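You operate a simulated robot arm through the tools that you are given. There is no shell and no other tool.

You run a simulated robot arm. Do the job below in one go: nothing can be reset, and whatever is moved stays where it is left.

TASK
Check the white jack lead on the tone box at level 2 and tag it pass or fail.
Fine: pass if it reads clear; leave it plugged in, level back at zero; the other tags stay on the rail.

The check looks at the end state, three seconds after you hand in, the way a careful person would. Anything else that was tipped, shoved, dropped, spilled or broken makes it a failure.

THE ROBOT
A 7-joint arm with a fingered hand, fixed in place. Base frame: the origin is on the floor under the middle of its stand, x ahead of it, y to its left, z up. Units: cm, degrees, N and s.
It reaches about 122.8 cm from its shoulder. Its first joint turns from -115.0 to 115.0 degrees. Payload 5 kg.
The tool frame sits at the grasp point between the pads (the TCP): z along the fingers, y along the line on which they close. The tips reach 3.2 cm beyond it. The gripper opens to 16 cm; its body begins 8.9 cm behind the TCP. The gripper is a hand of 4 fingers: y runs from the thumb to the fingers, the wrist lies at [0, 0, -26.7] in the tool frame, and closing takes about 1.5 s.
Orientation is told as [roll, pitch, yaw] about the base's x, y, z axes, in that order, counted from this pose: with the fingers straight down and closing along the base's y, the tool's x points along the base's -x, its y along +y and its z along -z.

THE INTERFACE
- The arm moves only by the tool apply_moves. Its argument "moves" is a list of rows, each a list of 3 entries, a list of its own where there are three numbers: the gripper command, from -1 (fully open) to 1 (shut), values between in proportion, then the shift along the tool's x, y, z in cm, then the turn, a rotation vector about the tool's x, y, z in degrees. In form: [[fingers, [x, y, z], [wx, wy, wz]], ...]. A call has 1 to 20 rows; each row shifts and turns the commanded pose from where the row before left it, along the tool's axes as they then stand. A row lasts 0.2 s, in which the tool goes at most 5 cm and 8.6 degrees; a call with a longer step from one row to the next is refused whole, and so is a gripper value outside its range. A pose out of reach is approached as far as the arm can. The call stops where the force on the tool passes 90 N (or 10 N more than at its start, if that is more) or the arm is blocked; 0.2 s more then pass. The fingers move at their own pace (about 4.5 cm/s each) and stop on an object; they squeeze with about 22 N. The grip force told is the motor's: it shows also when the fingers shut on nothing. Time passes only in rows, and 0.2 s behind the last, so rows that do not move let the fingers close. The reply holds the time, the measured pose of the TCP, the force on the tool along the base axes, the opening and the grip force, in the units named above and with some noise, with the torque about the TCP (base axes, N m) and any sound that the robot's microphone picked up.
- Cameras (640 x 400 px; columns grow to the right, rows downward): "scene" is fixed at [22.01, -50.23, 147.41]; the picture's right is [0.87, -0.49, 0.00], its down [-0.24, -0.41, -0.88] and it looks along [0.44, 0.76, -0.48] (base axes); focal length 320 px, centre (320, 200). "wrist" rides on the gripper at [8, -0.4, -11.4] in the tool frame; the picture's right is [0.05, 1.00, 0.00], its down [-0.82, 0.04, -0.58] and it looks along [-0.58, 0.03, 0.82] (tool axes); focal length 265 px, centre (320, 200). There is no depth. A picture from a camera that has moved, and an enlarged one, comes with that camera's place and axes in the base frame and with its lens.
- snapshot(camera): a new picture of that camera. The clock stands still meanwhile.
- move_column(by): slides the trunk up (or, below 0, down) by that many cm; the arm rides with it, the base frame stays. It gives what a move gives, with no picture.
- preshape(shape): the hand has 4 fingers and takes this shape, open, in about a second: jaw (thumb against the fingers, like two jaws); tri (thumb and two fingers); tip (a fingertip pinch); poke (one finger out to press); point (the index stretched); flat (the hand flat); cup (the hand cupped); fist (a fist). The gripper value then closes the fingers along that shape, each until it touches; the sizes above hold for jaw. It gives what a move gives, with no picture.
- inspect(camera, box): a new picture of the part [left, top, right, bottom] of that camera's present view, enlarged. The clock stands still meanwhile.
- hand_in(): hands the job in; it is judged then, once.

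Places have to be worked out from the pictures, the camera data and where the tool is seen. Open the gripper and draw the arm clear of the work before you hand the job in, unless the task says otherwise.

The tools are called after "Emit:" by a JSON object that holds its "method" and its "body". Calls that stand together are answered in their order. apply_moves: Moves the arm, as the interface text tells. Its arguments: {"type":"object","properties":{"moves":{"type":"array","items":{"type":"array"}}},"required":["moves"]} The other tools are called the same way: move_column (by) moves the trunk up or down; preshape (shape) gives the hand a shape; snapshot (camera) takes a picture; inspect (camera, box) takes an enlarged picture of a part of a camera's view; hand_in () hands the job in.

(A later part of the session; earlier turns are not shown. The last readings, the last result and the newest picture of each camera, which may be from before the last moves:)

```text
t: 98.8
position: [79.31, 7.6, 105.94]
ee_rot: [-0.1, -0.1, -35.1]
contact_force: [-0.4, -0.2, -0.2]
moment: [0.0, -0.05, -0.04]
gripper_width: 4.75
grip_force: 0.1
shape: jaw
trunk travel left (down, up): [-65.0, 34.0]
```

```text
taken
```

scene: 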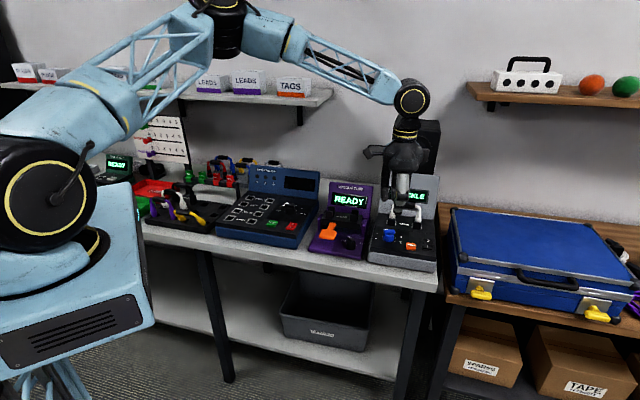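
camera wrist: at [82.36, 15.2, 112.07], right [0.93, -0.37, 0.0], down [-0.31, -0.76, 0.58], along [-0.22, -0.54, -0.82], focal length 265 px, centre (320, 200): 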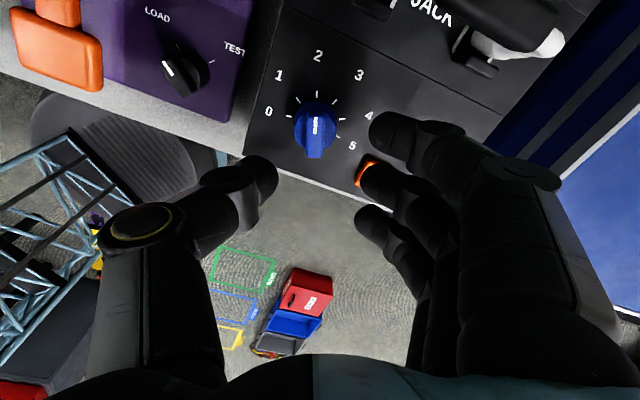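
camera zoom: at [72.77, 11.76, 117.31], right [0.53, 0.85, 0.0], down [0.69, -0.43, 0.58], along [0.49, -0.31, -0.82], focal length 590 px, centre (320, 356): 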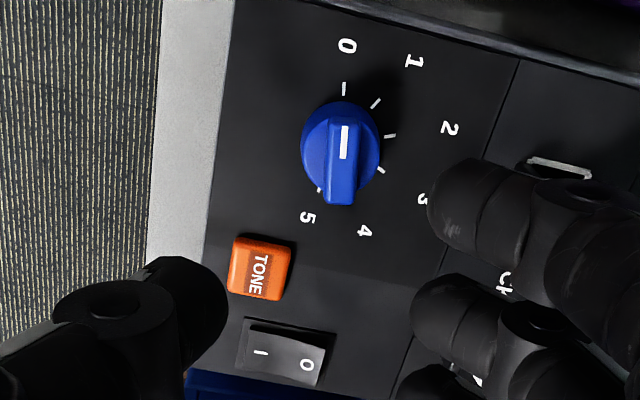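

The level is back at 0. Now I travel left along the bench, at height, to look at the tag rail and the leaning yellow lead.

Emit:
{"method": "apply_moves", "body": {"moves": [[0.2, [0, 0, -4], [0, 0, 5]], [0.2, [0, 0, -4], [0, 0, 5]], [0.2, [4.8, 0, -2], [0, 0, 0]], [0.2, [4.8, 0, -1], [0, 0, 0]], [0.2, [4.8, 0, 0], [0, 0, 0]], [0.2, [4.8, 0, 0], [0, 0, 0]], [0.2, [4.8, 0, 0], [0, 0, 0]], [0.2, [4.8, 0, 0], [0, 0, 0]], [0.2, [4.8, 0, 0], [0, 0, 0]], [0.2, [4.8, 0, 0], [0, 0, 0]], [0.2, [4.8, 0, 0], [0, 0, 0]], [0.2, [4.8, 0, 0], [0, 0, 0]], [0.2, [4.8, 0, 0], [0, 0, 0]], [0.2, [4.8, 0, 0], [0, 0, 0]], [0.2, [4.8, 0, 0], [0, 0, 0]], [0.2, [4.8, 0, 0], [0, 0, 0]], [0.2, [4.0, 0, 0], [0, 0, 0]], [0.2, [0, 0, 0], [0, 0, 0]]]}}

Emit:
{"method": "snapshot", "body": {"camera": "wrist"}}

Emit:
{"method": "snapshot", "body": {"camera": "scene"}}

```text
refused: row 3 steps farther than a row can; nothing moved
```

```text
taken
camera wrist: at [72.77, 11.76, 117.31], right [0.53, 0.85, 0.0], down [0.69, -0.43, 0.58], along [0.49, -0.31, -0.82], focal length 265 px, centre (320, 200)
```

wrist: 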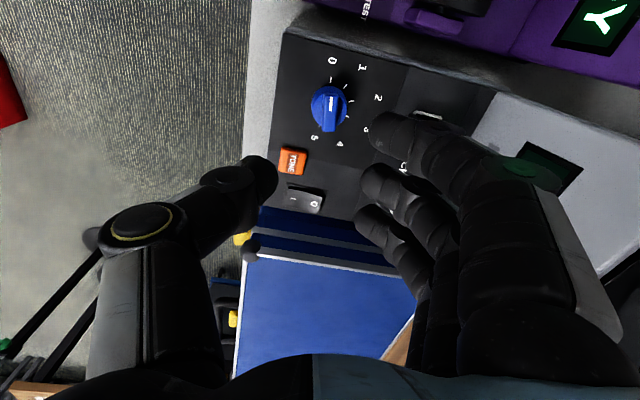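

```text
taken
```

scene: 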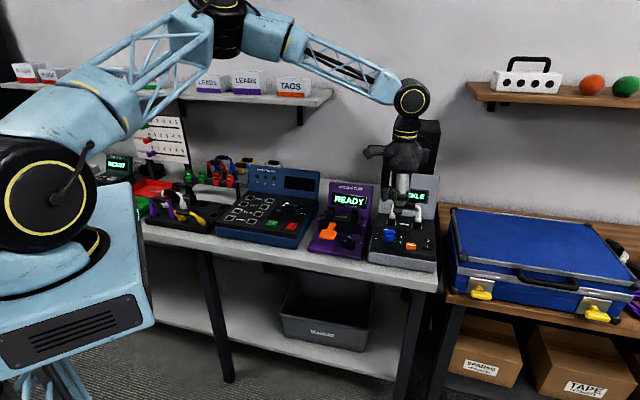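

One row exceeded the step limit, so nothing moved. I repeat the travel with the raise done first.

Emit:
{"method": "apply_moves", "body": {"moves": [[0.2, [0, 0, -4], [0, 0, 5]], [0.2, [0, 0, -4], [0, 0, 5]], [0.2, [0, 0, -4], [0, 0, 0]], [0.2, [4.8, 0, 0], [0, 0, 0]], [0.2, [4.8, 0, 0], [0, 0, 0]], [0.2, [4.8, 0, 0], [0, 0, 0]], [0.2, [4.8, 0, 0], [0, 0, 0]], [0.2, [4.8, 0, 0], [0, 0, 0]], [0.2, [4.8, 0, 0], [0, 0, 0]], [0.2, [4.8, 0, 0], [0, 0, 0]], [0.2, [4.8, 0, 0], [0, 0, 0]], [0.2, [4.8, 0, 0], [0, 0, 0]], [0.2, [4.8, 0, 0], [0, 0, 0]], [0.2, [4.8, 0, 0], [0, 0, 0]], [0.2, [4.8, 0, 0], [0, 0, 0]], [0.2, [4.8, 0, 0], [0, 0, 0]], [0.2, [4.8, 0, 0], [0, 0, 0]], [0.2, [4.8, 0, 0], [0, 0, 0]], [0.2, [0, 0, 0], [0, 0, 0]]]}}

Emit:
{"method": "snapshot", "body": {"camera": "wrist"}}

Emit:
{"method": "snapshot", "body": {"camera": "scene"}}

```text
t: 102.2
position: [43.1, 45.39, 115.3]
ee_rot: [-1.8, -4.7, -53.0]
contact_force: [-0.9, -0.1, 0.4]
moment: [0.03, -0.03, -0.01]
gripper_width: 6.38
grip_force: 0.0
shape: jaw
trunk travel left (down, up): [-65.0, 34.0]
stopped in row 17: the arm was blocked; the commanded pose is now the measured one
```

```text
taken
camera wrist: at [37.76, 52.26, 125.95], right [0.77, 0.64, -0.03], down [0.51, -0.58, 0.64], along [0.39, -0.51, -0.77], focal length 265 px, centre (320, 200)
```

wrist: 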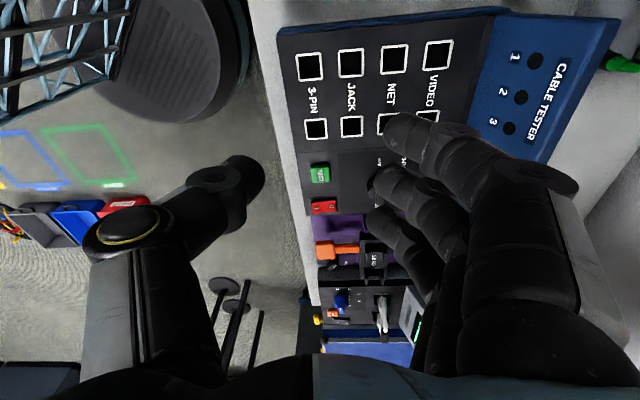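

```text
taken
```

scene: 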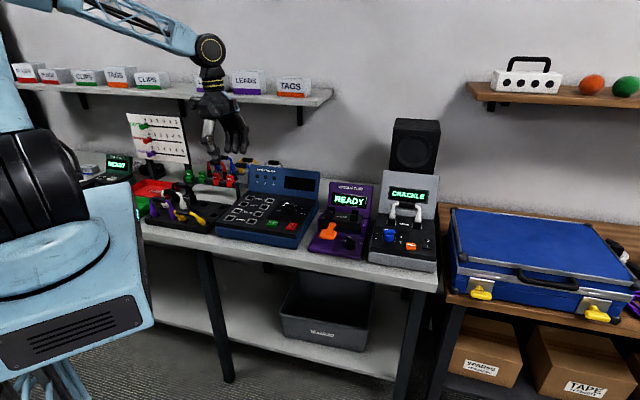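

The arm ran into a joint limit on the way and the hand ended slightly tilted at [43, 45, 115]. I back up toward the start area and level the hand to find a freer arm posture.

Emit:
{"method": "apply_moves", "body": {"moves": [[0.2, [-4, 0, 0], [0, 0, 0]], [0.2, [-4, 0, 0], [0, 0, 0]], [0.2, [-4, 0, 0], [0, 0, 0]], [0.2, [0, 0, 0], [-1.8, 4.7, -5]], [0.2, [0, 0, 0], [0, 0, -6]], [0.2, [0, 0, 0], [0, 0, -7]], [0.2, [0, 0, 0], [0, 0, -7]], [0.2, [0, 0, 0], [0, 0, -7]], [0.2, [0, 0, 0], [0, 0, -7]], [0.2, [0, 0, 0], [0, 0, 0]]]}}

Emit:
{"method": "snapshot", "body": {"camera": "scene"}}

```text
t: 104.4
position: [50.2, 35.96, 116.14]
ee_rot: [0.0, 0.2, -14.1]
contact_force: [-0.4, -0.4, 0.2]
moment: [0.02, 0.01, 0.02]
gripper_width: 6.37
grip_force: 0.1
shape: jaw
trunk travel left (down, up): [-65.0, 34.0]
```

```text
taken
```

scene: 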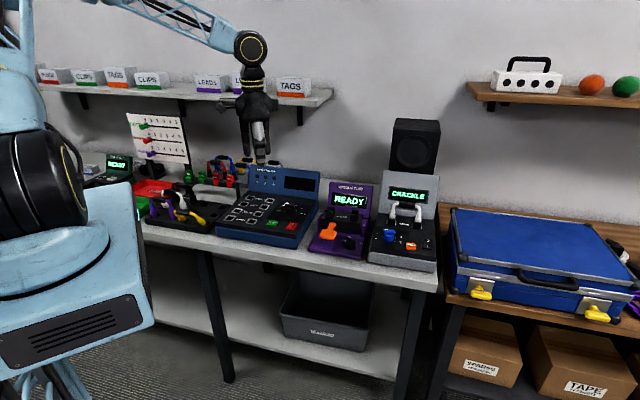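

I return to the start pose (where the original path worked fine), then go left again the same way as at first.

Emit:
{"method": "apply_moves", "body": {"moves": [[0.2, [-4, -1.75, -1.4], [0, 0, 0]], [0.2, [-4, -1.75, -1.4], [0, 0, 0]], [0.2, [-4, -1.75, -1.4], [0, 0, 0]], [0.2, [-4, -1.75, -1.4], [0, 0, 0]], [0.2, [-4, -1.75, -1.4], [0, 0, 0]], [0.2, [-4, -1.75, -1.4], [0, 0, 0]], [0.2, [0, 0, 0], [0, 0, -7]], [0.2, [0, 0, 0], [0, 0, -7]], [0.2, [0, 0, 0], [0, 0, 0]]]}}

Emit:
{"method": "snapshot", "body": {"camera": "scene"}}

```text
t: 106.4
position: [70.93, 20.02, 124.48]
ee_rot: [0.0, 0.3, 0.1]
contact_force: [0.3, 0.0, -0.8]
moment: [-0.02, 0.0, 0.0]
gripper_width: 6.38
grip_force: 0.3
shape: jaw
trunk travel left (down, up): [-65.0, 34.0]
```

```text
taken
```

scene: 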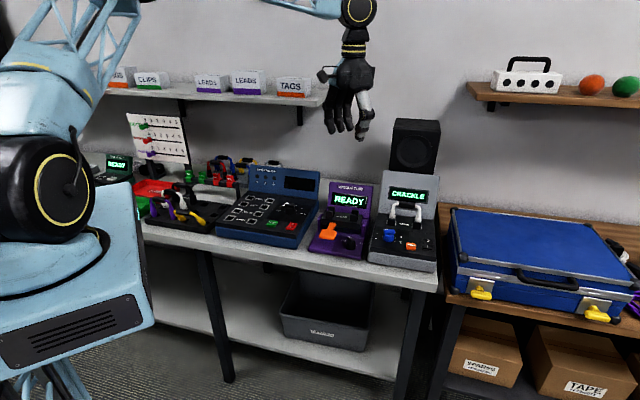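

The elbow posture differs from the beginning, but I try the same leftward path at z≈124 with yaw -43, in two parts.

Emit:
{"method": "apply_moves", "body": {"moves": [[0.2, [0, 0, 0], [0, 0, 7.2]], [0.2, [0, 0, 0], [0, 0, 7.2]], [0.2, [0, 0, 0], [0, 0, 7.2]], [0.2, [0, 0, 0], [0, 0, 7.2]], [0.2, [0, 0, 0], [0, 0, 7.2]], [0.2, [0, 0, 0], [0, 0, 7.2]], [0.2, [4, 0, 0], [0, 0, 0]], [0.2, [4.5, 0, 0], [0, 0, 0]], [0.2, [4.5, 0, 0], [0, 0, 0]], [0.2, [4.5, 0, 0], [0, 0, 0]], [0.2, [4.5, 0, 0], [0, 0, 0]], [0.2, [4.5, 0, 0], [0, 0, 0]], [0.2, [4.5, 0, 0], [0, 0, 0]], [0.2, [0, 0, 0], [0, 0, 0]]]}}

Emit:
{"method": "snapshot", "body": {"camera": "scene"}}

```text
t: 109.4
position: [48.51, 40.94, 124.43]
ee_rot: [-0.1, 0.2, -43.3]
contact_force: [0.3, 0.3, -0.2]
moment: [-0.02, 0.0, 0.01]
gripper_width: 6.36
grip_force: 0.0
shape: jaw
trunk travel left (down, up): [-65.0, 34.0]
```

```text
taken
```

scene: 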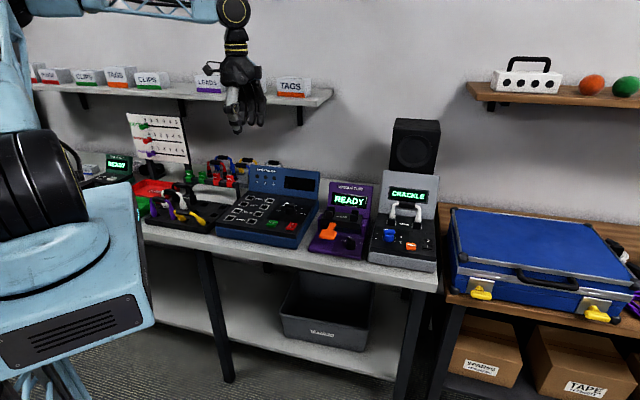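

It works at this height. Turning the wrist the other way should be more comfortable here, so I rotate to yaw +45; the wrist camera then looks from the front over the rack at the tag rail.

Emit:
{"method": "apply_moves", "body": {"moves": [[0.2, [0, 0, 0], [0, 0, -8]], [0.2, [0, 0, 0], [0, 0, -8]], [0.2, [0, 0, 0], [0, 0, -8]], [0.2, [0, 0, 0], [0, 0, -8]], [0.2, [0, 0, 0], [0, 0, -8]], [0.2, [0, 0, 0], [0, 0, -8]], [0.2, [0, 0, 0], [0, 0, -8]], [0.2, [0, 0, 0], [0, 0, -8]], [0.2, [0, 0, 0], [0, 0, -8]], [0.2, [0, 0, 0], [0, 0, -8]], [0.2, [0, 0, 0], [0, 0, -8]], [0.2, [0, 4.5, 0], [0, 0, 0]], [0.2, [0, 4.5, 0], [0, 0, 0]], [0.2, [0, 4.5, 1], [0, 0, 0]], [0.2, [0, 3, 2], [0, 0, 0]], [0.2, [0, 0, 3], [0, 0, 0]], [0.2, [0, 0, 3], [0, 0, 0]], [0.2, [0, 0, 0], [0, 0, 0]]]}}

Emit:
{"method": "snapshot", "body": {"camera": "wrist"}}

Emit:
{"method": "snapshot", "body": {"camera": "scene"}}

```text
t: 113.4
position: [41.48, 50.15, 116.39]
ee_rot: [1.3, -0.3, 39.7]
contact_force: [-0.1, 0.1, 0.8]
moment: [-0.02, 0.0, -0.03]
gripper_width: 6.39
grip_force: 0.1
shape: jaw
trunk travel left (down, up): [-65.0, 34.0]
stopped in row 18: the arm was blocked; the commanded pose is now the measured one
```

```text
taken
camera wrist: at [35.81, 44.29, 127.78], right [-0.68, 0.74, 0.02], down [0.61, 0.54, 0.58], along [0.42, 0.41, -0.81], focal length 265 px, centre (320, 200)
```

wrist: 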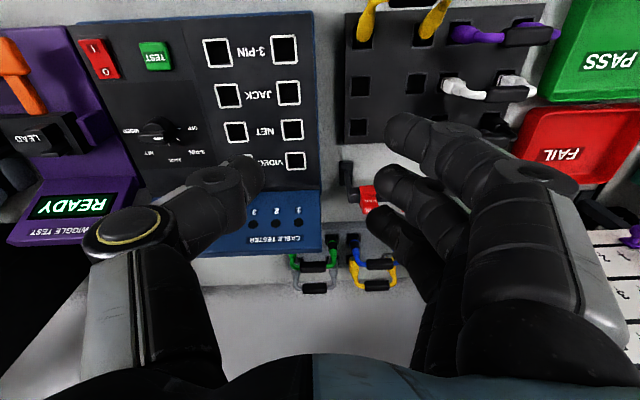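

```text
taken
```

scene: 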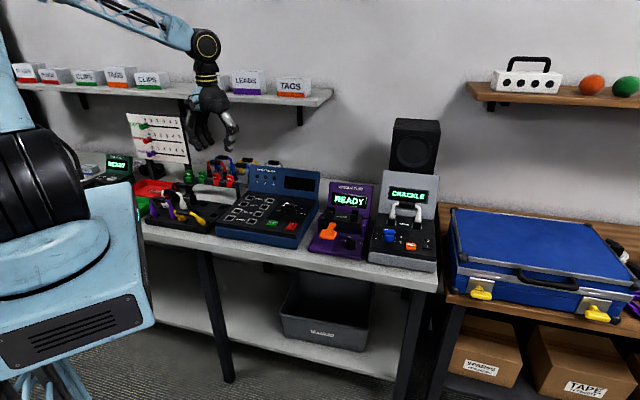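

The block seems to occur when the hand gets too near the body (q < 65). I move outward over the rail (q≈72), level the hand, and look again.

Emit:
{"method": "apply_moves", "body": {"moves": [[0.2, [-3, 0, -1], [0, 0, 0]], [0.2, [-3, 0, -1], [0, 0, 0]], [0.2, [-2, 0, 0], [1.3, 0.3, -5.3]], [0.2, [0, 3, 0], [0, 0, 0]], [0.2, [0, 3, 0], [0, 0, 0]], [0.2, [0, 0, 0], [0, 0, 0]]]}}

Emit:
{"method": "snapshot", "body": {"camera": "wrist"}}

```text
t: 114.8
position: [43.28, 59.59, 118.45]
ee_rot: [0.0, -0.1, 45.2]
contact_force: [-0.5, -0.2, 0.4]
moment: [0.01, 0.02, 0.0]
gripper_width: 6.37
grip_force: 0.1
shape: jaw
trunk travel left (down, up): [-65.0, 34.0]
```

```text
taken
camera wrist: at [38.01, 53.48, 129.86], right [-0.74, 0.67, 0.0], down [0.54, 0.61, 0.58], along [0.39, 0.43, -0.82], focal length 265 px, centre (320, 200)
```

wrist: 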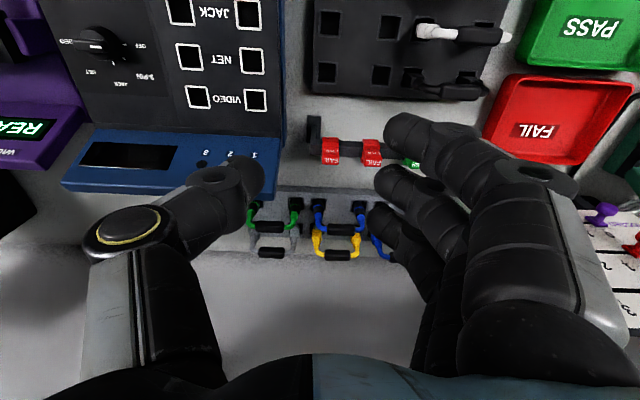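

The tags are visible now: two red FAIL tags at the right end of the rail. I zoom in on them and measure with the scene camera as well.

Emit:
{"method": "inspect", "body": {"camera": "wrist", "box": [290, 100, 430, 200]}}

Emit:
{"method": "inspect", "body": {"camera": "scene", "box": [180, 164, 244, 200]}}

Emit:
{"method": "inspect", "body": {"camera": "scene", "box": [206, 168, 242, 192]}}

```text
4.00 times, centred on (360, 150) of wrist
camera zoom: at [38.01, 53.48, 129.86], right [-0.74, 0.67, 0.0], down [0.54, 0.61, 0.58], along [0.39, 0.43, -0.82], focal length 1062 px, centre (160, 400)
```

zoom: 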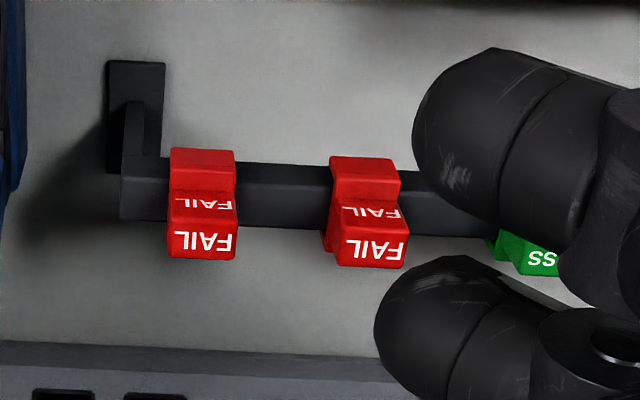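

```text
10.00 times, centred on (212, 182) of scene
camera zoom: at [22.01, -50.23, 147.41], right [0.87, -0.49, 0.0], down [-0.24, -0.41, -0.88], along [0.44, 0.76, -0.48], focal length 3198 px, centre (1400, 380)
```

zoom: 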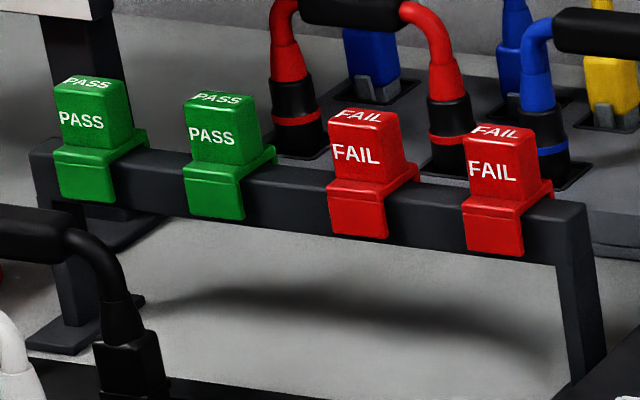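

```text
16.00 times, centred on (224, 180) of scene
camera zoom: at [22.01, -50.23, 147.41], right [0.87, -0.49, 0.0], down [-0.24, -0.41, -0.88], along [0.44, 0.76, -0.48], focal length 5116 px, centre (1856, 520)
```

zoom: 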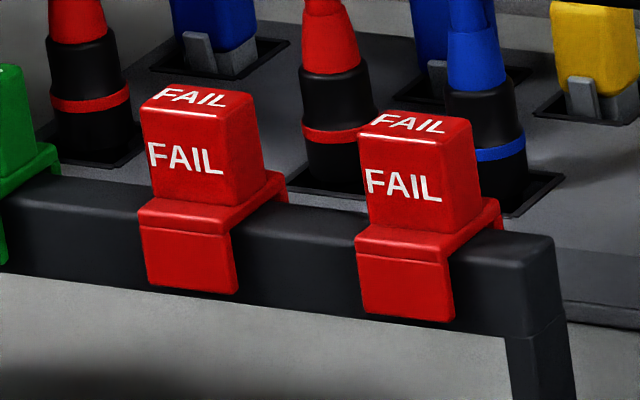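

Triangulated: the right-most FAIL tag is at about p/q (-13.7, 81.4) with its block top at z≈96; block ≈2.4 wide, 1.4 deep, 2.4 tall, straddling the rail. I'll grip it front-to-back, so I turn to yaw -45 and move above it.

Emit:
{"method": "apply_moves", "body": {"moves": [[0.2, [0, 0, 0], [0, 0, 8.2]], [0.2, [0, 0, 0], [0, 0, 8.2]], [0.2, [0, 0, 0], [0, 0, 8.2]], [0.2, [0, 0, 0], [0, 0, 8.2]], [0.2, [0, 0, 0], [0, 0, 8.2]], [0.2, [0, 0, 0], [0, 0, 8.2]], [0.2, [0, 0, 0], [0, 0, 8.2]], [0.2, [0, 0, 0], [0, 0, 8.2]], [0.2, [0, 0, 0], [0, 0, 8.2]], [0.2, [0, 0, 0], [0, 0, 8.2]], [0.2, [0, 0, 0], [0, 0, 8.2]], [0.2, [3, 3, 0], [0, 0, 0]], [0.2, [0, 3, 0], [0, 0, 0]], [0.2, [0, 2.8, 2], [0, 0, 0]], [0.2, [0, 0, 3], [0, 0, 0]], [0.2, [0, 0, 3], [0, 0, 0]], [0.2, [0, 0, 0], [0, 0, 0]]]}}

Emit:
{"method": "snapshot", "body": {"camera": "wrist"}}

Emit:
{"method": "inspect", "body": {"camera": "scene", "box": [170, 120, 270, 210]}}

```text
t: 118.4
position: [47.32, 67.85, 110.49]
ee_rot: [0.1, -0.2, -45.1]
contact_force: [-1.2, 0.0, -0.3]
moment: [-0.03, 0.01, 0.0]
gripper_width: 6.38
grip_force: 0.1
shape: jaw
trunk travel left (down, up): [-65.0, 34.0]
```

```text
taken
camera wrist: at [41.42, 73.01, 121.94], right [0.67, 0.74, 0.0], down [0.6, -0.55, 0.58], along [0.43, -0.39, -0.82], focal length 265 px, centre (320, 200)
```

wrist: 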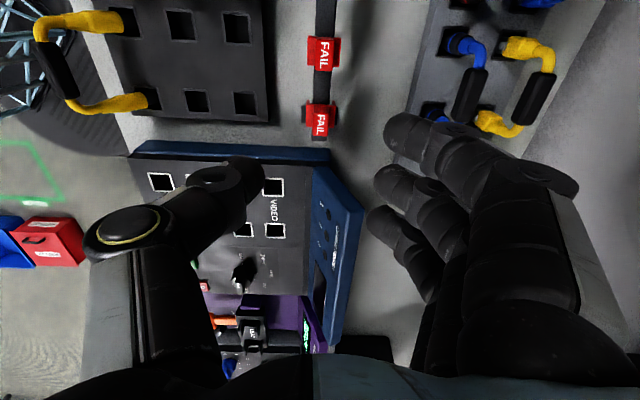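

```text
4.44 times, centred on (220, 165) of scene
camera zoom: at [22.01, -50.23, 147.41], right [0.87, -0.49, 0.0], down [-0.24, -0.41, -0.88], along [0.44, 0.76, -0.48], focal length 1421 px, centre (764, 356)
```

zoom: 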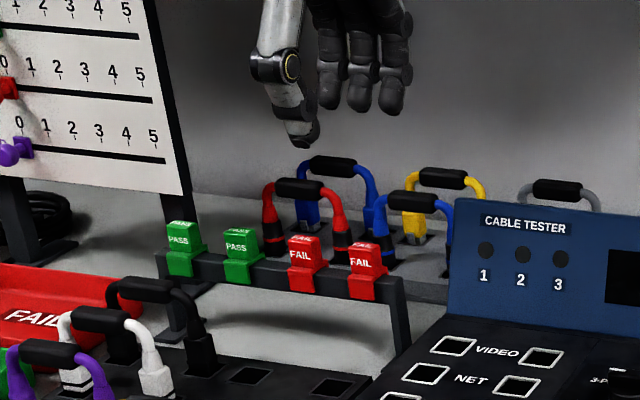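

I'm above the right-most FAIL tag. I zoom in for exact alignment, and also look at the yellow lead.

Emit:
{"method": "inspect", "body": {"camera": "wrist", "box": [270, 20, 390, 150]}}

Emit:
{"method": "inspect", "body": {"camera": "wrist", "box": [20, 0, 280, 130]}}

```text
3.08 times, centred on (330, 85) of wrist
camera zoom: at [41.42, 73.01, 121.94], right [0.67, 0.74, 0.0], down [0.6, -0.55, 0.58], along [0.43, -0.39, -0.82], focal length 817 px, centre (289, 554)
```

zoom: 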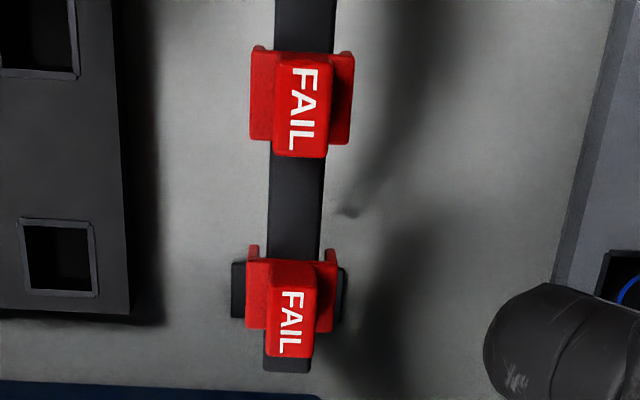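

```text
2.46 times, centred on (150, 65) of wrist
camera zoom: at [41.42, 73.01, 121.94], right [0.67, 0.74, 0.0], down [0.6, -0.55, 0.58], along [0.43, -0.39, -0.82], focal length 653 px, centre (738, 532)
```

zoom: 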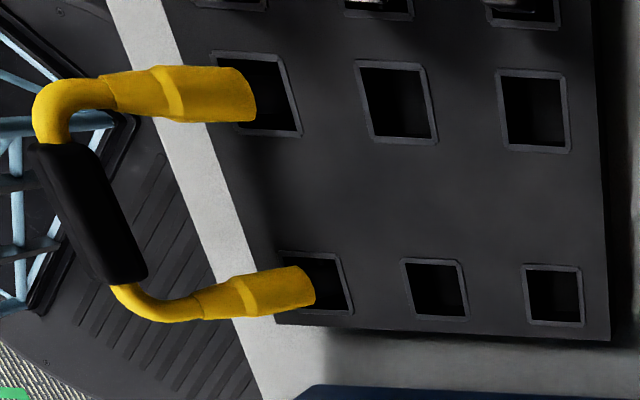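

FAIL tag centred at (-13.1, 81.5). I shift 0.5 cm, narrow to about 2.8 cm, descend to z≈102 and check again.

Emit:
{"method": "apply_moves", "body": {"moves": [[0.65, [-0.5, 0.05, 0], [0, 0, 0]], [0.65, [0, 0, 2], [0, 0, 0]], [0.65, [0, 0, 2], [0, 0, 0]], [0.65, [0, 0, 2], [0, 0, 0]], [0.65, [0, 0, 2], [0, 0, 0]], [0.65, [0, 0, 0], [0, 0, 0]]]}}

Emit:
{"method": "inspect", "body": {"camera": "wrist", "box": [230, 40, 430, 240]}}

Emit:
{"method": "inspect", "body": {"camera": "scene", "box": [180, 140, 260, 200]}}

```text
t: 119.8
position: [47.74, 67.59, 102.6]
ee_rot: [0.1, -0.1, -45.1]
contact_force: [0.3, 0.5, -0.4]
moment: [0.02, 0.01, 0.01]
gripper_width: 2.84
grip_force: 0.1
shape: jaw
trunk travel left (down, up): [-65.0, 34.0]
```

```text
2.00 times, centred on (330, 140) of wrist
camera zoom: at [41.82, 72.85, 113.96], right [0.67, 0.74, 0.0], down [0.6, -0.55, 0.58], along [0.43, -0.39, -0.82], focal length 531 px, centre (300, 320)
```

zoom: 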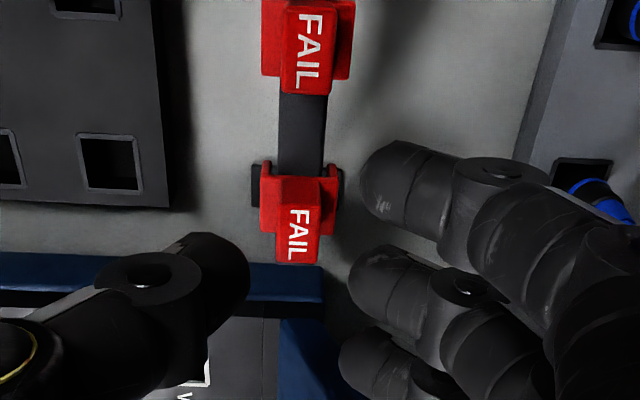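

```text
6.67 times, centred on (220, 170) of scene
camera zoom: at [22.01, -50.23, 147.41], right [0.87, -0.49, 0.0], down [-0.24, -0.41, -0.88], along [0.44, 0.76, -0.48], focal length 2132 px, centre (987, 400)
```

zoom: 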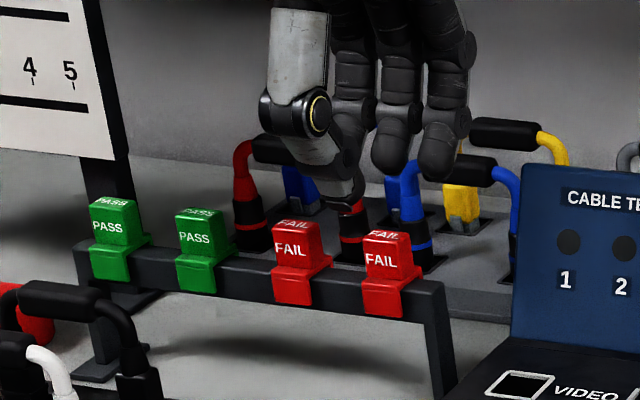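

The block is centred between thumb and fingers. I descend to TCP z≈98.3 so the tips flank the block above its saddle.

Emit:
{"method": "apply_moves", "body": {"moves": [[0.65, [0, 0, 1.2], [0, 0, 0]], [0.65, [0, 0, 1.2], [0, 0, 0]], [0.65, [0, 0, 1.0], [0, 0, 0]], [0.65, [0, 0, 0.8], [0, 0, 0]], [0.65, [0, 0, 0], [0, 0, 0]]]}}

Emit:
{"method": "inspect", "body": {"camera": "wrist", "box": [230, 60, 430, 260]}}

Emit:
{"method": "inspect", "body": {"camera": "scene", "box": [190, 150, 250, 200]}}

```text
t: 121.0
position: [47.45, 67.69, 98.32]
ee_rot: [0.2, -0.2, -45.0]
contact_force: [-0.2, -1.0, 0.7]
moment: [0.0, -0.02, -0.03]
gripper_width: 2.84
grip_force: 0.0
shape: jaw
trunk travel left (down, up): [-65.0, 34.0]
```

```text
2.00 times, centred on (330, 160) of wrist
camera zoom: at [41.69, 72.86, 109.71], right [0.67, 0.74, 0.0], down [0.6, -0.55, 0.58], along [0.43, -0.39, -0.82], focal length 531 px, centre (300, 280)
```

zoom: 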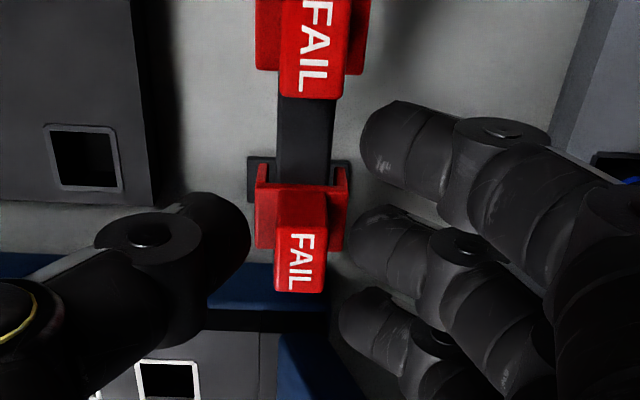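

```text
8.00 times, centred on (220, 175) of scene
camera zoom: at [22.01, -50.23, 147.41], right [0.87, -0.49, 0.0], down [-0.24, -0.41, -0.88], along [0.44, 0.76, -0.48], focal length 2558 px, centre (1120, 400)
```

zoom: 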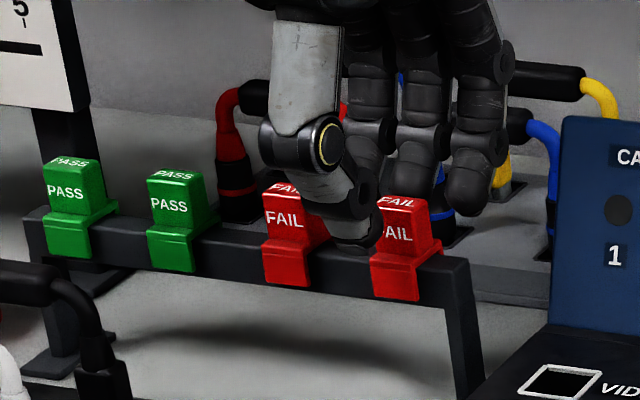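

Thumb and middle finger are on either side of the FAIL block and clear of the neighbour. I shift 0.3 cm to centre and close on it.

Emit:
{"method": "apply_moves", "body": {"moves": [[0.65, [-0.3, 0, 0], [0, 0, 0]], [0.75, [0, 0, 0], [0, 0, 0]], [0.85, [0, 0, 0], [0, 0, 0]], [1, [0, 0, 0], [0, 0, 0]], [1, [0, 0, 0], [0, 0, 0]], [1, [0, 0, 0], [0, 0, 0]]]}}

Emit:
{"method": "inspect", "body": {"camera": "wrist", "box": [230, 60, 430, 260]}}

Emit:
{"method": "inspect", "body": {"camera": "scene", "box": [190, 150, 250, 200]}}

```text
t: 122.4
position: [47.7, 67.46, 98.46]
ee_rot: [0.1, -0.1, -45.0]
contact_force: [0.3, 1.2, 1.9]
moment: [0.03, -0.06, -0.02]
gripper_width: 0.0
grip_force: 22.1
shape: jaw
trunk travel left (down, up): [-65.0, 34.0]
```

```text
2.00 times, centred on (330, 160) of wrist
camera zoom: at [41.9, 72.65, 109.74], right [0.67, 0.74, 0.0], down [0.6, -0.55, 0.58], along [0.43, -0.39, -0.82], focal length 531 px, centre (300, 280)
```

zoom: 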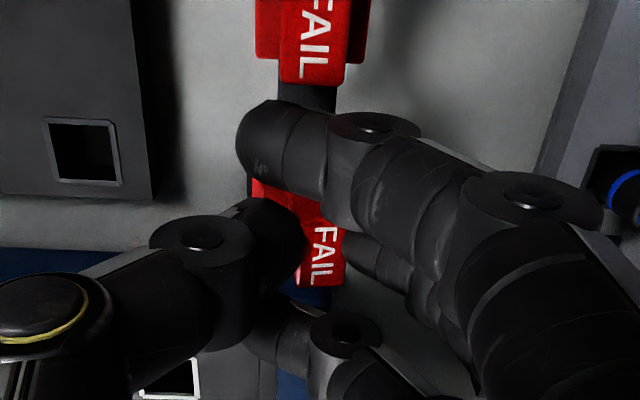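

```text
8.00 times, centred on (220, 175) of scene
camera zoom: at [22.01, -50.23, 147.41], right [0.87, -0.49, 0.0], down [-0.24, -0.41, -0.88], along [0.44, 0.76, -0.48], focal length 2558 px, centre (1120, 400)
```

zoom: 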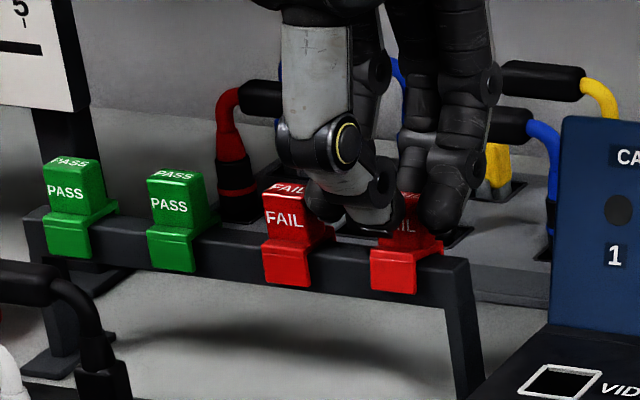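

The block seems held between thumb and middle finger, slightly tilted. I zoom in to verify before lifting.

Emit:
{"method": "inspect", "body": {"camera": "scene", "box": [204, 164, 240, 192]}}

Emit:
{"method": "inspect", "body": {"camera": "wrist", "box": [280, 120, 380, 210]}}

```text
14.29 times, centred on (222, 178) of scene
camera zoom: at [22.01, -50.23, 147.41], right [0.87, -0.49, 0.0], down [-0.24, -0.41, -0.88], along [0.44, 0.76, -0.48], focal length 4568 px, centre (1720, 514)
```

zoom: 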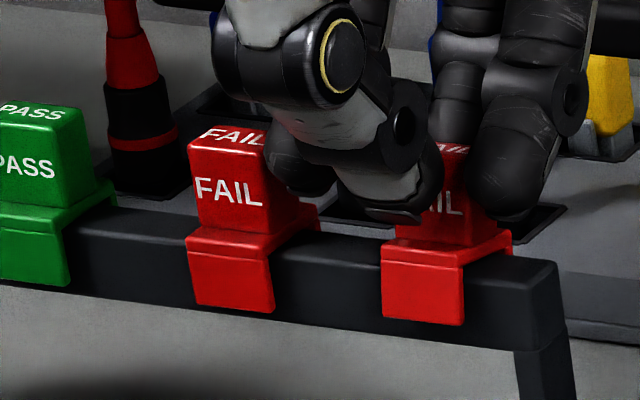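

```text
4.44 times, centred on (330, 165) of wrist
camera zoom: at [41.9, 72.65, 109.74], right [0.67, 0.74, 0.0], down [0.6, -0.55, 0.58], along [0.43, -0.39, -0.82], focal length 1180 px, centre (276, 356)
```

zoom: 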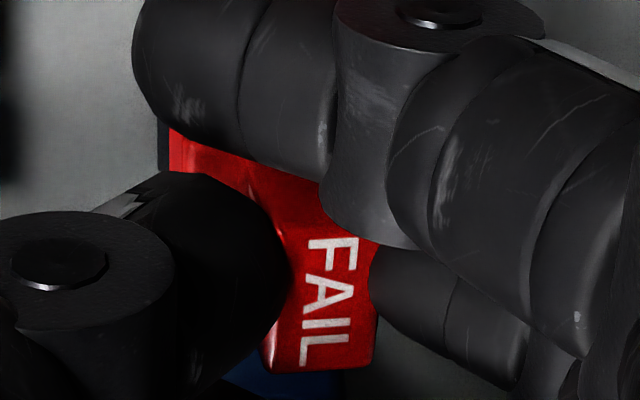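

The block is held between thumb and middle finger. I lift slowly and check that only this tag comes along.

Emit:
{"method": "apply_moves", "body": {"moves": [[1, [0, 0, -0.4], [0, 0, 0]], [1, [0, 0, -0.6], [0, 0, 0]], [1, [0, 0, -0.8], [0, 0, 0]], [1, [0, 0, -1], [0, 0, 0]], [1, [0, 0, -1.2], [0, 0, 0]], [1, [0, 0, 0], [0, 0, 0]]]}}

Emit:
{"method": "inspect", "body": {"camera": "scene", "box": [190, 140, 254, 200]}}

Emit:
{"method": "inspect", "body": {"camera": "wrist", "box": [250, 80, 410, 240]}}

```text
t: 123.8
position: [47.92, 67.52, 102.26]
ee_rot: [0.1, 0.0, -45.0]
contact_force: [0.1, -0.1, 0.1]
moment: [-0.04, 0.0, 0.02]
gripper_width: 0.0
grip_force: 21.9
shape: jaw
trunk travel left (down, up): [-65.0, 34.0]
```

```text
6.67 times, centred on (222, 170) of scene
camera zoom: at [22.01, -50.23, 147.41], right [0.87, -0.49, 0.0], down [-0.24, -0.41, -0.88], along [0.44, 0.76, -0.48], focal length 2132 px, centre (973, 400)
```

zoom: 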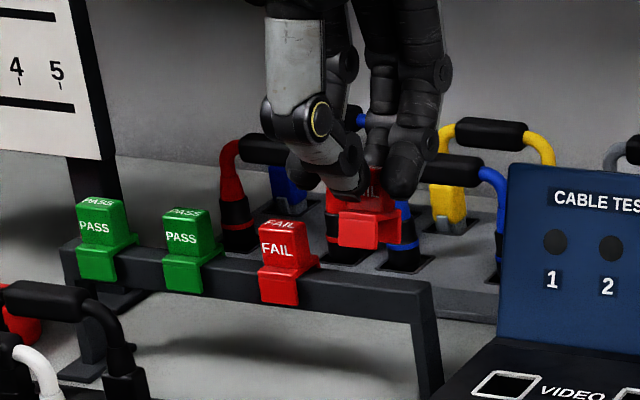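

```text
2.50 times, centred on (330, 160) of wrist
camera zoom: at [42.0, 72.68, 113.63], right [0.67, 0.74, 0.0], down [0.6, -0.55, 0.58], along [0.43, -0.39, -0.82], focal length 664 px, centre (295, 300)
```

zoom: 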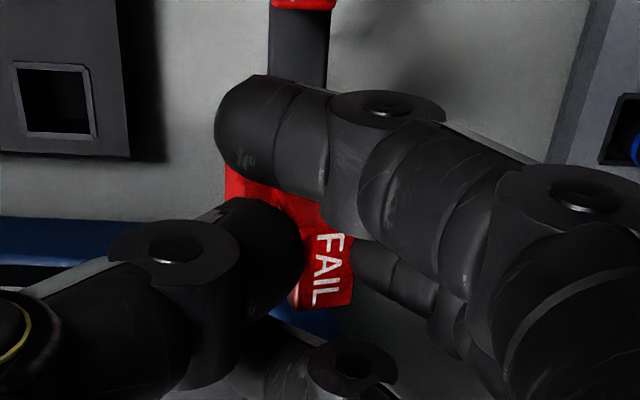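

Only the one FAIL tag came off. I raise it clear and examine how it sits in the grip.

Emit:
{"method": "apply_moves", "body": {"moves": [[1, [0, 0, -2], [0, 0, 0]], [1, [0, 0, -3], [0, 0, 0]], [1, [0, 0, -3], [0, 0, 0]], [1, [0, 0, 0], [0, 0, 0]]]}}

Emit:
{"method": "inspect", "body": {"camera": "scene", "box": [204, 130, 244, 170]}}

Emit:
{"method": "inspect", "body": {"camera": "scene", "box": [140, 170, 250, 240]}}

```text
t: 124.8
position: [47.87, 67.42, 110.23]
ee_rot: [0.1, -0.1, -45.1]
contact_force: [0.1, 0.2, -1.0]
moment: [0.04, 0.0, -0.02]
gripper_width: 0.03
grip_force: 22.1
shape: jaw
trunk travel left (down, up): [-65.0, 34.0]
```

```text
10.00 times, centred on (224, 150) of scene
camera zoom: at [22.01, -50.23, 147.41], right [0.87, -0.49, 0.0], down [-0.24, -0.41, -0.88], along [0.44, 0.76, -0.48], focal length 3198 px, centre (1280, 700)
```

zoom: 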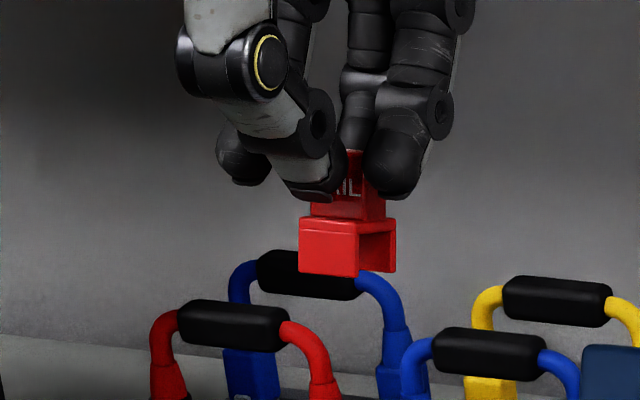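

```text
5.71 times, centred on (195, 205) of scene
camera zoom: at [22.01, -50.23, 147.41], right [0.87, -0.49, 0.0], down [-0.24, -0.41, -0.88], along [0.44, 0.76, -0.48], focal length 1827 px, centre (1034, 171)
```

zoom: 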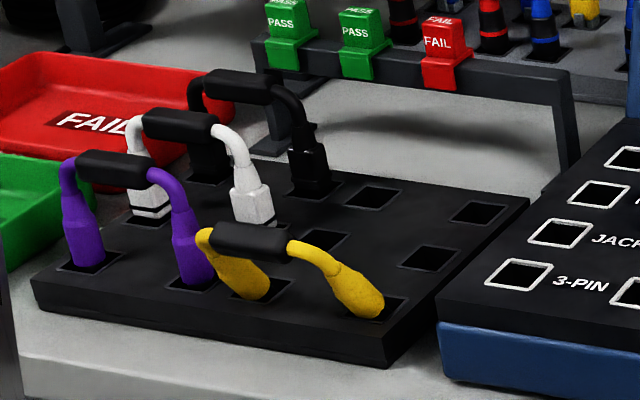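

The tag hangs upright in the grip: a block with a U-shaped saddle. I carry it along q≈72 at z≈116 to the tone box.

Emit:
{"method": "apply_moves", "body": {"moves": [[1, [0, -3, -2], [0, 0, 0]], [1, [0, -3, -2], [0, 0, 0]], [1, [0, -3, -2], [0, 0, 0]], [1, [-3, 0, 0], [0, 0, 0]], [1, [-4.6, 0, 0], [0, 0, 0]], [1, [-4.6, 0, 0], [0, 0, 0]], [1, [-4.6, 0, 0], [0, 0, 0]], [1, [-4.6, 0, 0], [0, 0, 0]], [1, [-4.6, 0, 0], [0, 0, 0]], [1, [-4.6, 0, 0], [0, 0, 0]], [1, [-4.6, 0, 0], [0, 0, 0]], [1, [-4.6, 0, 0], [0, 0, 0]], [1, [-4.6, 0, 0], [0, 0, 0]], [1, [-4.6, 0, 0], [0, 0, 0]], [1, [-4.6, 0, 0], [0, 0, 0]], [1, [-4.6, 0, 0], [0, 0, 0]], [1, [-4.6, 0, 0], [0, 0, 0]], [1, [-4.6, 0, 0], [0, 0, 0]], [1, [0, 0, 0], [0, 0, 0]]]}}

Emit:
{"method": "snapshot", "body": {"camera": "wrist"}}

Emit:
{"method": "inspect", "body": {"camera": "scene", "box": [360, 130, 460, 240]}}

```text
t: 128.8
position: [89.16, 13.35, 116.6]
ee_rot: [0.2, -0.2, -45.0]
contact_force: [0.0, 1.2, 0.3]
moment: [-0.03, 0.0, 0.02]
gripper_width: 0.02
grip_force: 21.8
shape: jaw
trunk travel left (down, up): [-65.0, 34.0]
```

```text
taken
camera wrist: at [83.33, 18.55, 128.01], right [0.67, 0.74, 0.0], down [0.61, -0.55, 0.58], along [0.43, -0.39, -0.82], focal length 265 px, centre (320, 200)
```

wrist: 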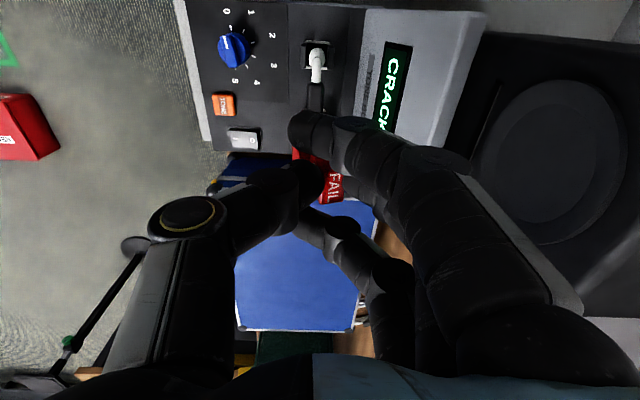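

```text
3.64 times, centred on (410, 185) of scene
camera zoom: at [22.01, -50.23, 147.41], right [0.87, -0.49, 0.0], down [-0.24, -0.41, -0.88], along [0.44, 0.76, -0.48], focal length 1163 px, centre (-7, 254)
```

zoom: 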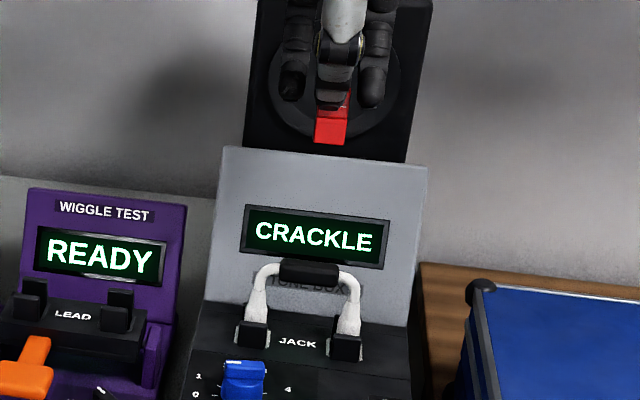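

I'm above the lead at z≈116.6. I measure the tag's pose in the hand from both cameras.

Emit:
{"method": "inspect", "body": {"camera": "scene", "box": [396, 150, 436, 180]}}

Emit:
{"method": "inspect", "body": {"camera": "wrist", "box": [270, 110, 390, 220]}}

Emit:
{"method": "inspect", "body": {"camera": "scene", "box": [384, 195, 432, 235]}}

```text
13.33 times, centred on (416, 165) of scene
camera zoom: at [22.01, -50.23, 147.41], right [0.87, -0.49, 0.0], down [-0.24, -0.41, -0.88], along [0.44, 0.76, -0.48], focal length 4264 px, centre (-960, 667)
```

zoom: 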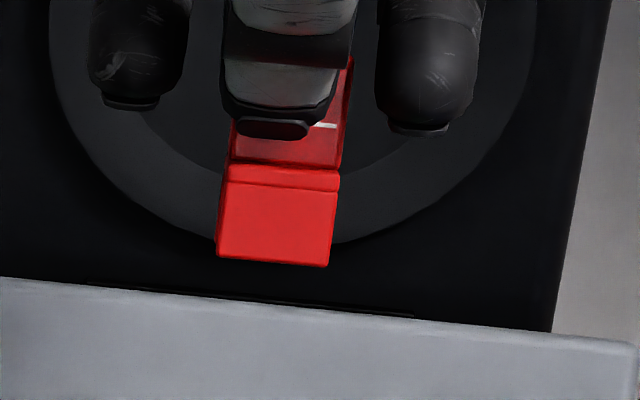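

```text
3.64 times, centred on (330, 165) of wrist
camera zoom: at [83.33, 18.55, 128.01], right [0.67, 0.74, 0.0], down [0.61, -0.55, 0.58], along [0.43, -0.39, -0.82], focal length 965 px, centre (284, 327)
```

zoom: 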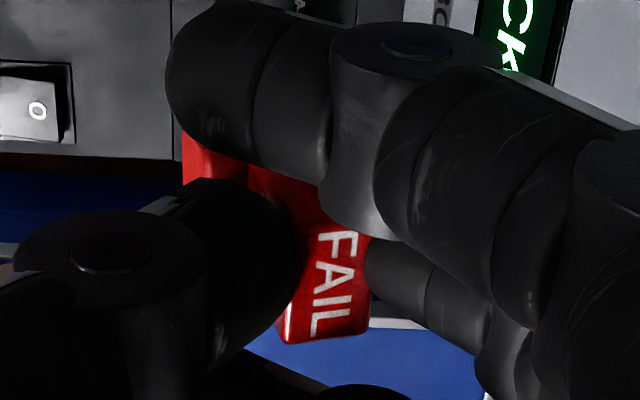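

```text
10.00 times, centred on (408, 215) of scene
camera zoom: at [22.01, -50.23, 147.41], right [0.87, -0.49, 0.0], down [-0.24, -0.41, -0.88], along [0.44, 0.76, -0.48], focal length 3198 px, centre (-560, 50)
```

zoom: 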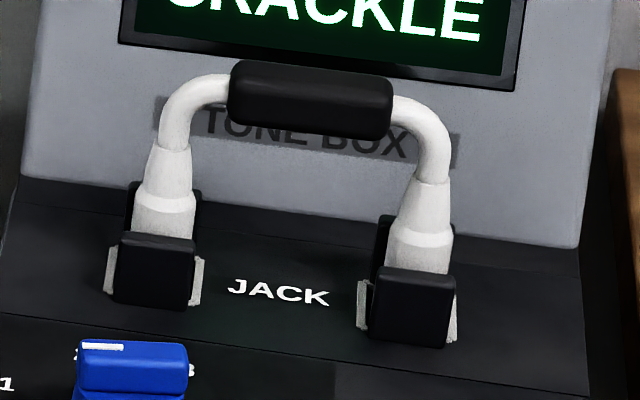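

The tag's block leans back about 14° in the grip (it tilted when the thumb pushed), and its slot is roughly under the TCP. I tilt the hand 14° to set the tag upright and come down to about 4.5 cm above the handle.

Emit:
{"method": "apply_moves", "body": {"moves": [[1, [0, 0, 0], [-7, 0, 0]], [1, [0, 0, 0], [-7, 0, 0]], [1, [0.1, -0.9, 2], [0, 0, 0]], [1, [0, -0.9, 2], [0, 0, 0]], [1, [0, -0.9, 2], [0, 0, 0]], [1, [0, -0.84, 1.98], [0, 0, 0]], [1, [0, 0, 0], [0, 0, 0]]]}}

Emit:
{"method": "inspect", "body": {"camera": "scene", "box": [384, 170, 440, 230]}}

Emit:
{"method": "snapshot", "body": {"camera": "wrist"}}

```text
t: 130.4
position: [88.03, 12.34, 107.86]
ee_rot: [14.1, -0.1, -45.0]
contact_force: [-0.5, -0.3, 0.4]
moment: [0.0, 0.01, 0.02]
gripper_width: 0.0
grip_force: 21.8
shape: jaw
trunk travel left (down, up): [-65.0, 34.0]
```

```text
6.67 times, centred on (412, 200) of scene
camera zoom: at [22.01, -50.23, 147.41], right [0.87, -0.49, 0.0], down [-0.24, -0.41, -0.88], along [0.44, 0.76, -0.48], focal length 2132 px, centre (-293, 200)
```

zoom: 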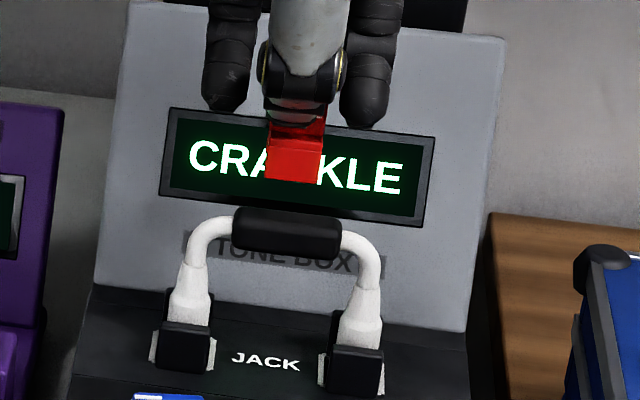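

```text
taken
camera wrist: at [80.21, 15.73, 118.73], right [0.65, 0.72, 0.24], down [0.51, -0.65, 0.57], along [0.57, -0.25, -0.78], focal length 265 px, centre (320, 200)
```

wrist: 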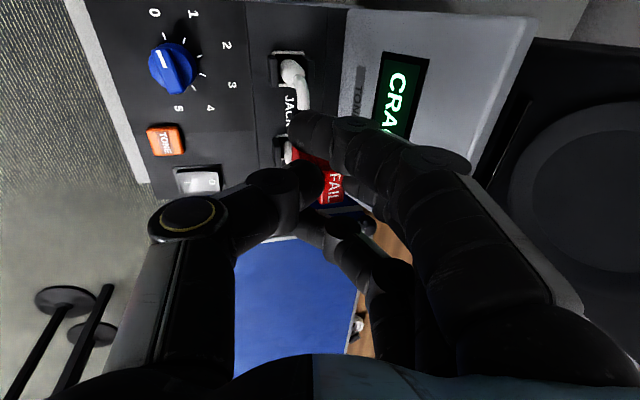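

I zoom in on the tag to judge its tilt and its position relative to the handle.

Emit:
{"method": "inspect", "body": {"camera": "scene", "box": [392, 180, 432, 215]}}

Emit:
{"method": "inspect", "body": {"camera": "wrist", "box": [260, 100, 380, 220]}}

```text
11.43 times, centred on (412, 198) of scene
camera zoom: at [22.01, -50.23, 147.41], right [0.87, -0.49, 0.0], down [-0.24, -0.41, -0.88], along [0.44, 0.76, -0.48], focal length 3655 px, centre (-731, 229)
```

zoom: 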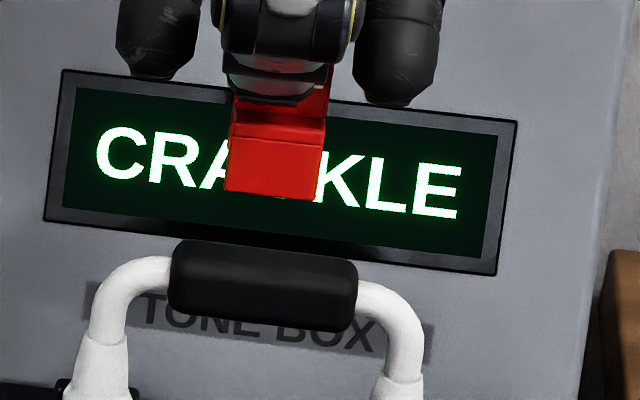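

```text
3.33 times, centred on (320, 160) of wrist
camera zoom: at [80.21, 15.73, 118.73], right [0.65, 0.72, 0.24], down [0.51, -0.65, 0.57], along [0.57, -0.25, -0.78], focal length 885 px, centre (320, 333)
```

zoom: 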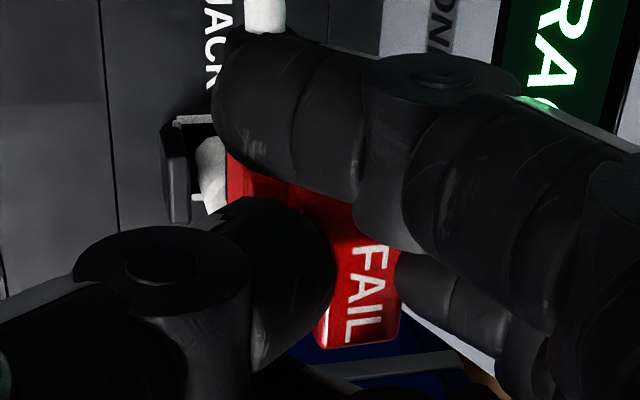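

The tag is upright now and centred within about 0.2 cm over the handle. I lower 2 cm so the flaps are just above the handle, then check again.

Emit:
{"method": "apply_moves", "body": {"moves": [[1, [0, -0.24, 0.97], [0, 0, 0]], [1, [0, -0.24, 0.97], [0, 0, 0]], [1, [0, 0, 0], [0, 0, 0]]]}}

Emit:
{"method": "inspect", "body": {"camera": "scene", "box": [392, 180, 432, 215]}}

Emit:
{"method": "snapshot", "body": {"camera": "wrist"}}

```text
t: 131.2
position: [87.96, 12.45, 105.76]
ee_rot: [14.1, 0.0, -44.9]
contact_force: [0.2, 0.3, 0.3]
moment: [0.0, 0.0, 0.01]
gripper_width: 0.02
grip_force: 22.7
shape: jaw
trunk travel left (down, up): [-65.0, 34.0]
```

```text
11.43 times, centred on (412, 198) of scene
camera zoom: at [22.01, -50.23, 147.41], right [0.87, -0.49, 0.0], down [-0.24, -0.41, -0.88], along [0.44, 0.76, -0.48], focal length 3655 px, centre (-731, 229)
```

zoom: 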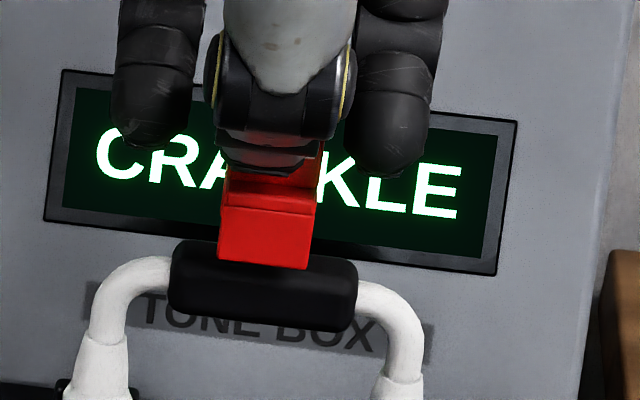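

```text
taken
camera wrist: at [80.23, 15.66, 116.67], right [0.65, 0.72, 0.24], down [0.51, -0.65, 0.57], along [0.57, -0.25, -0.78], focal length 265 px, centre (320, 200)
```

wrist: 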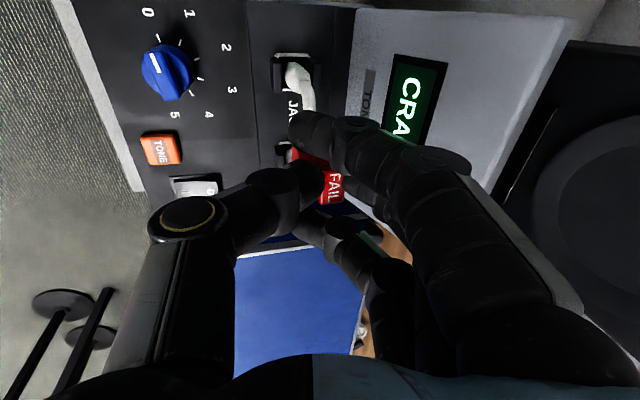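

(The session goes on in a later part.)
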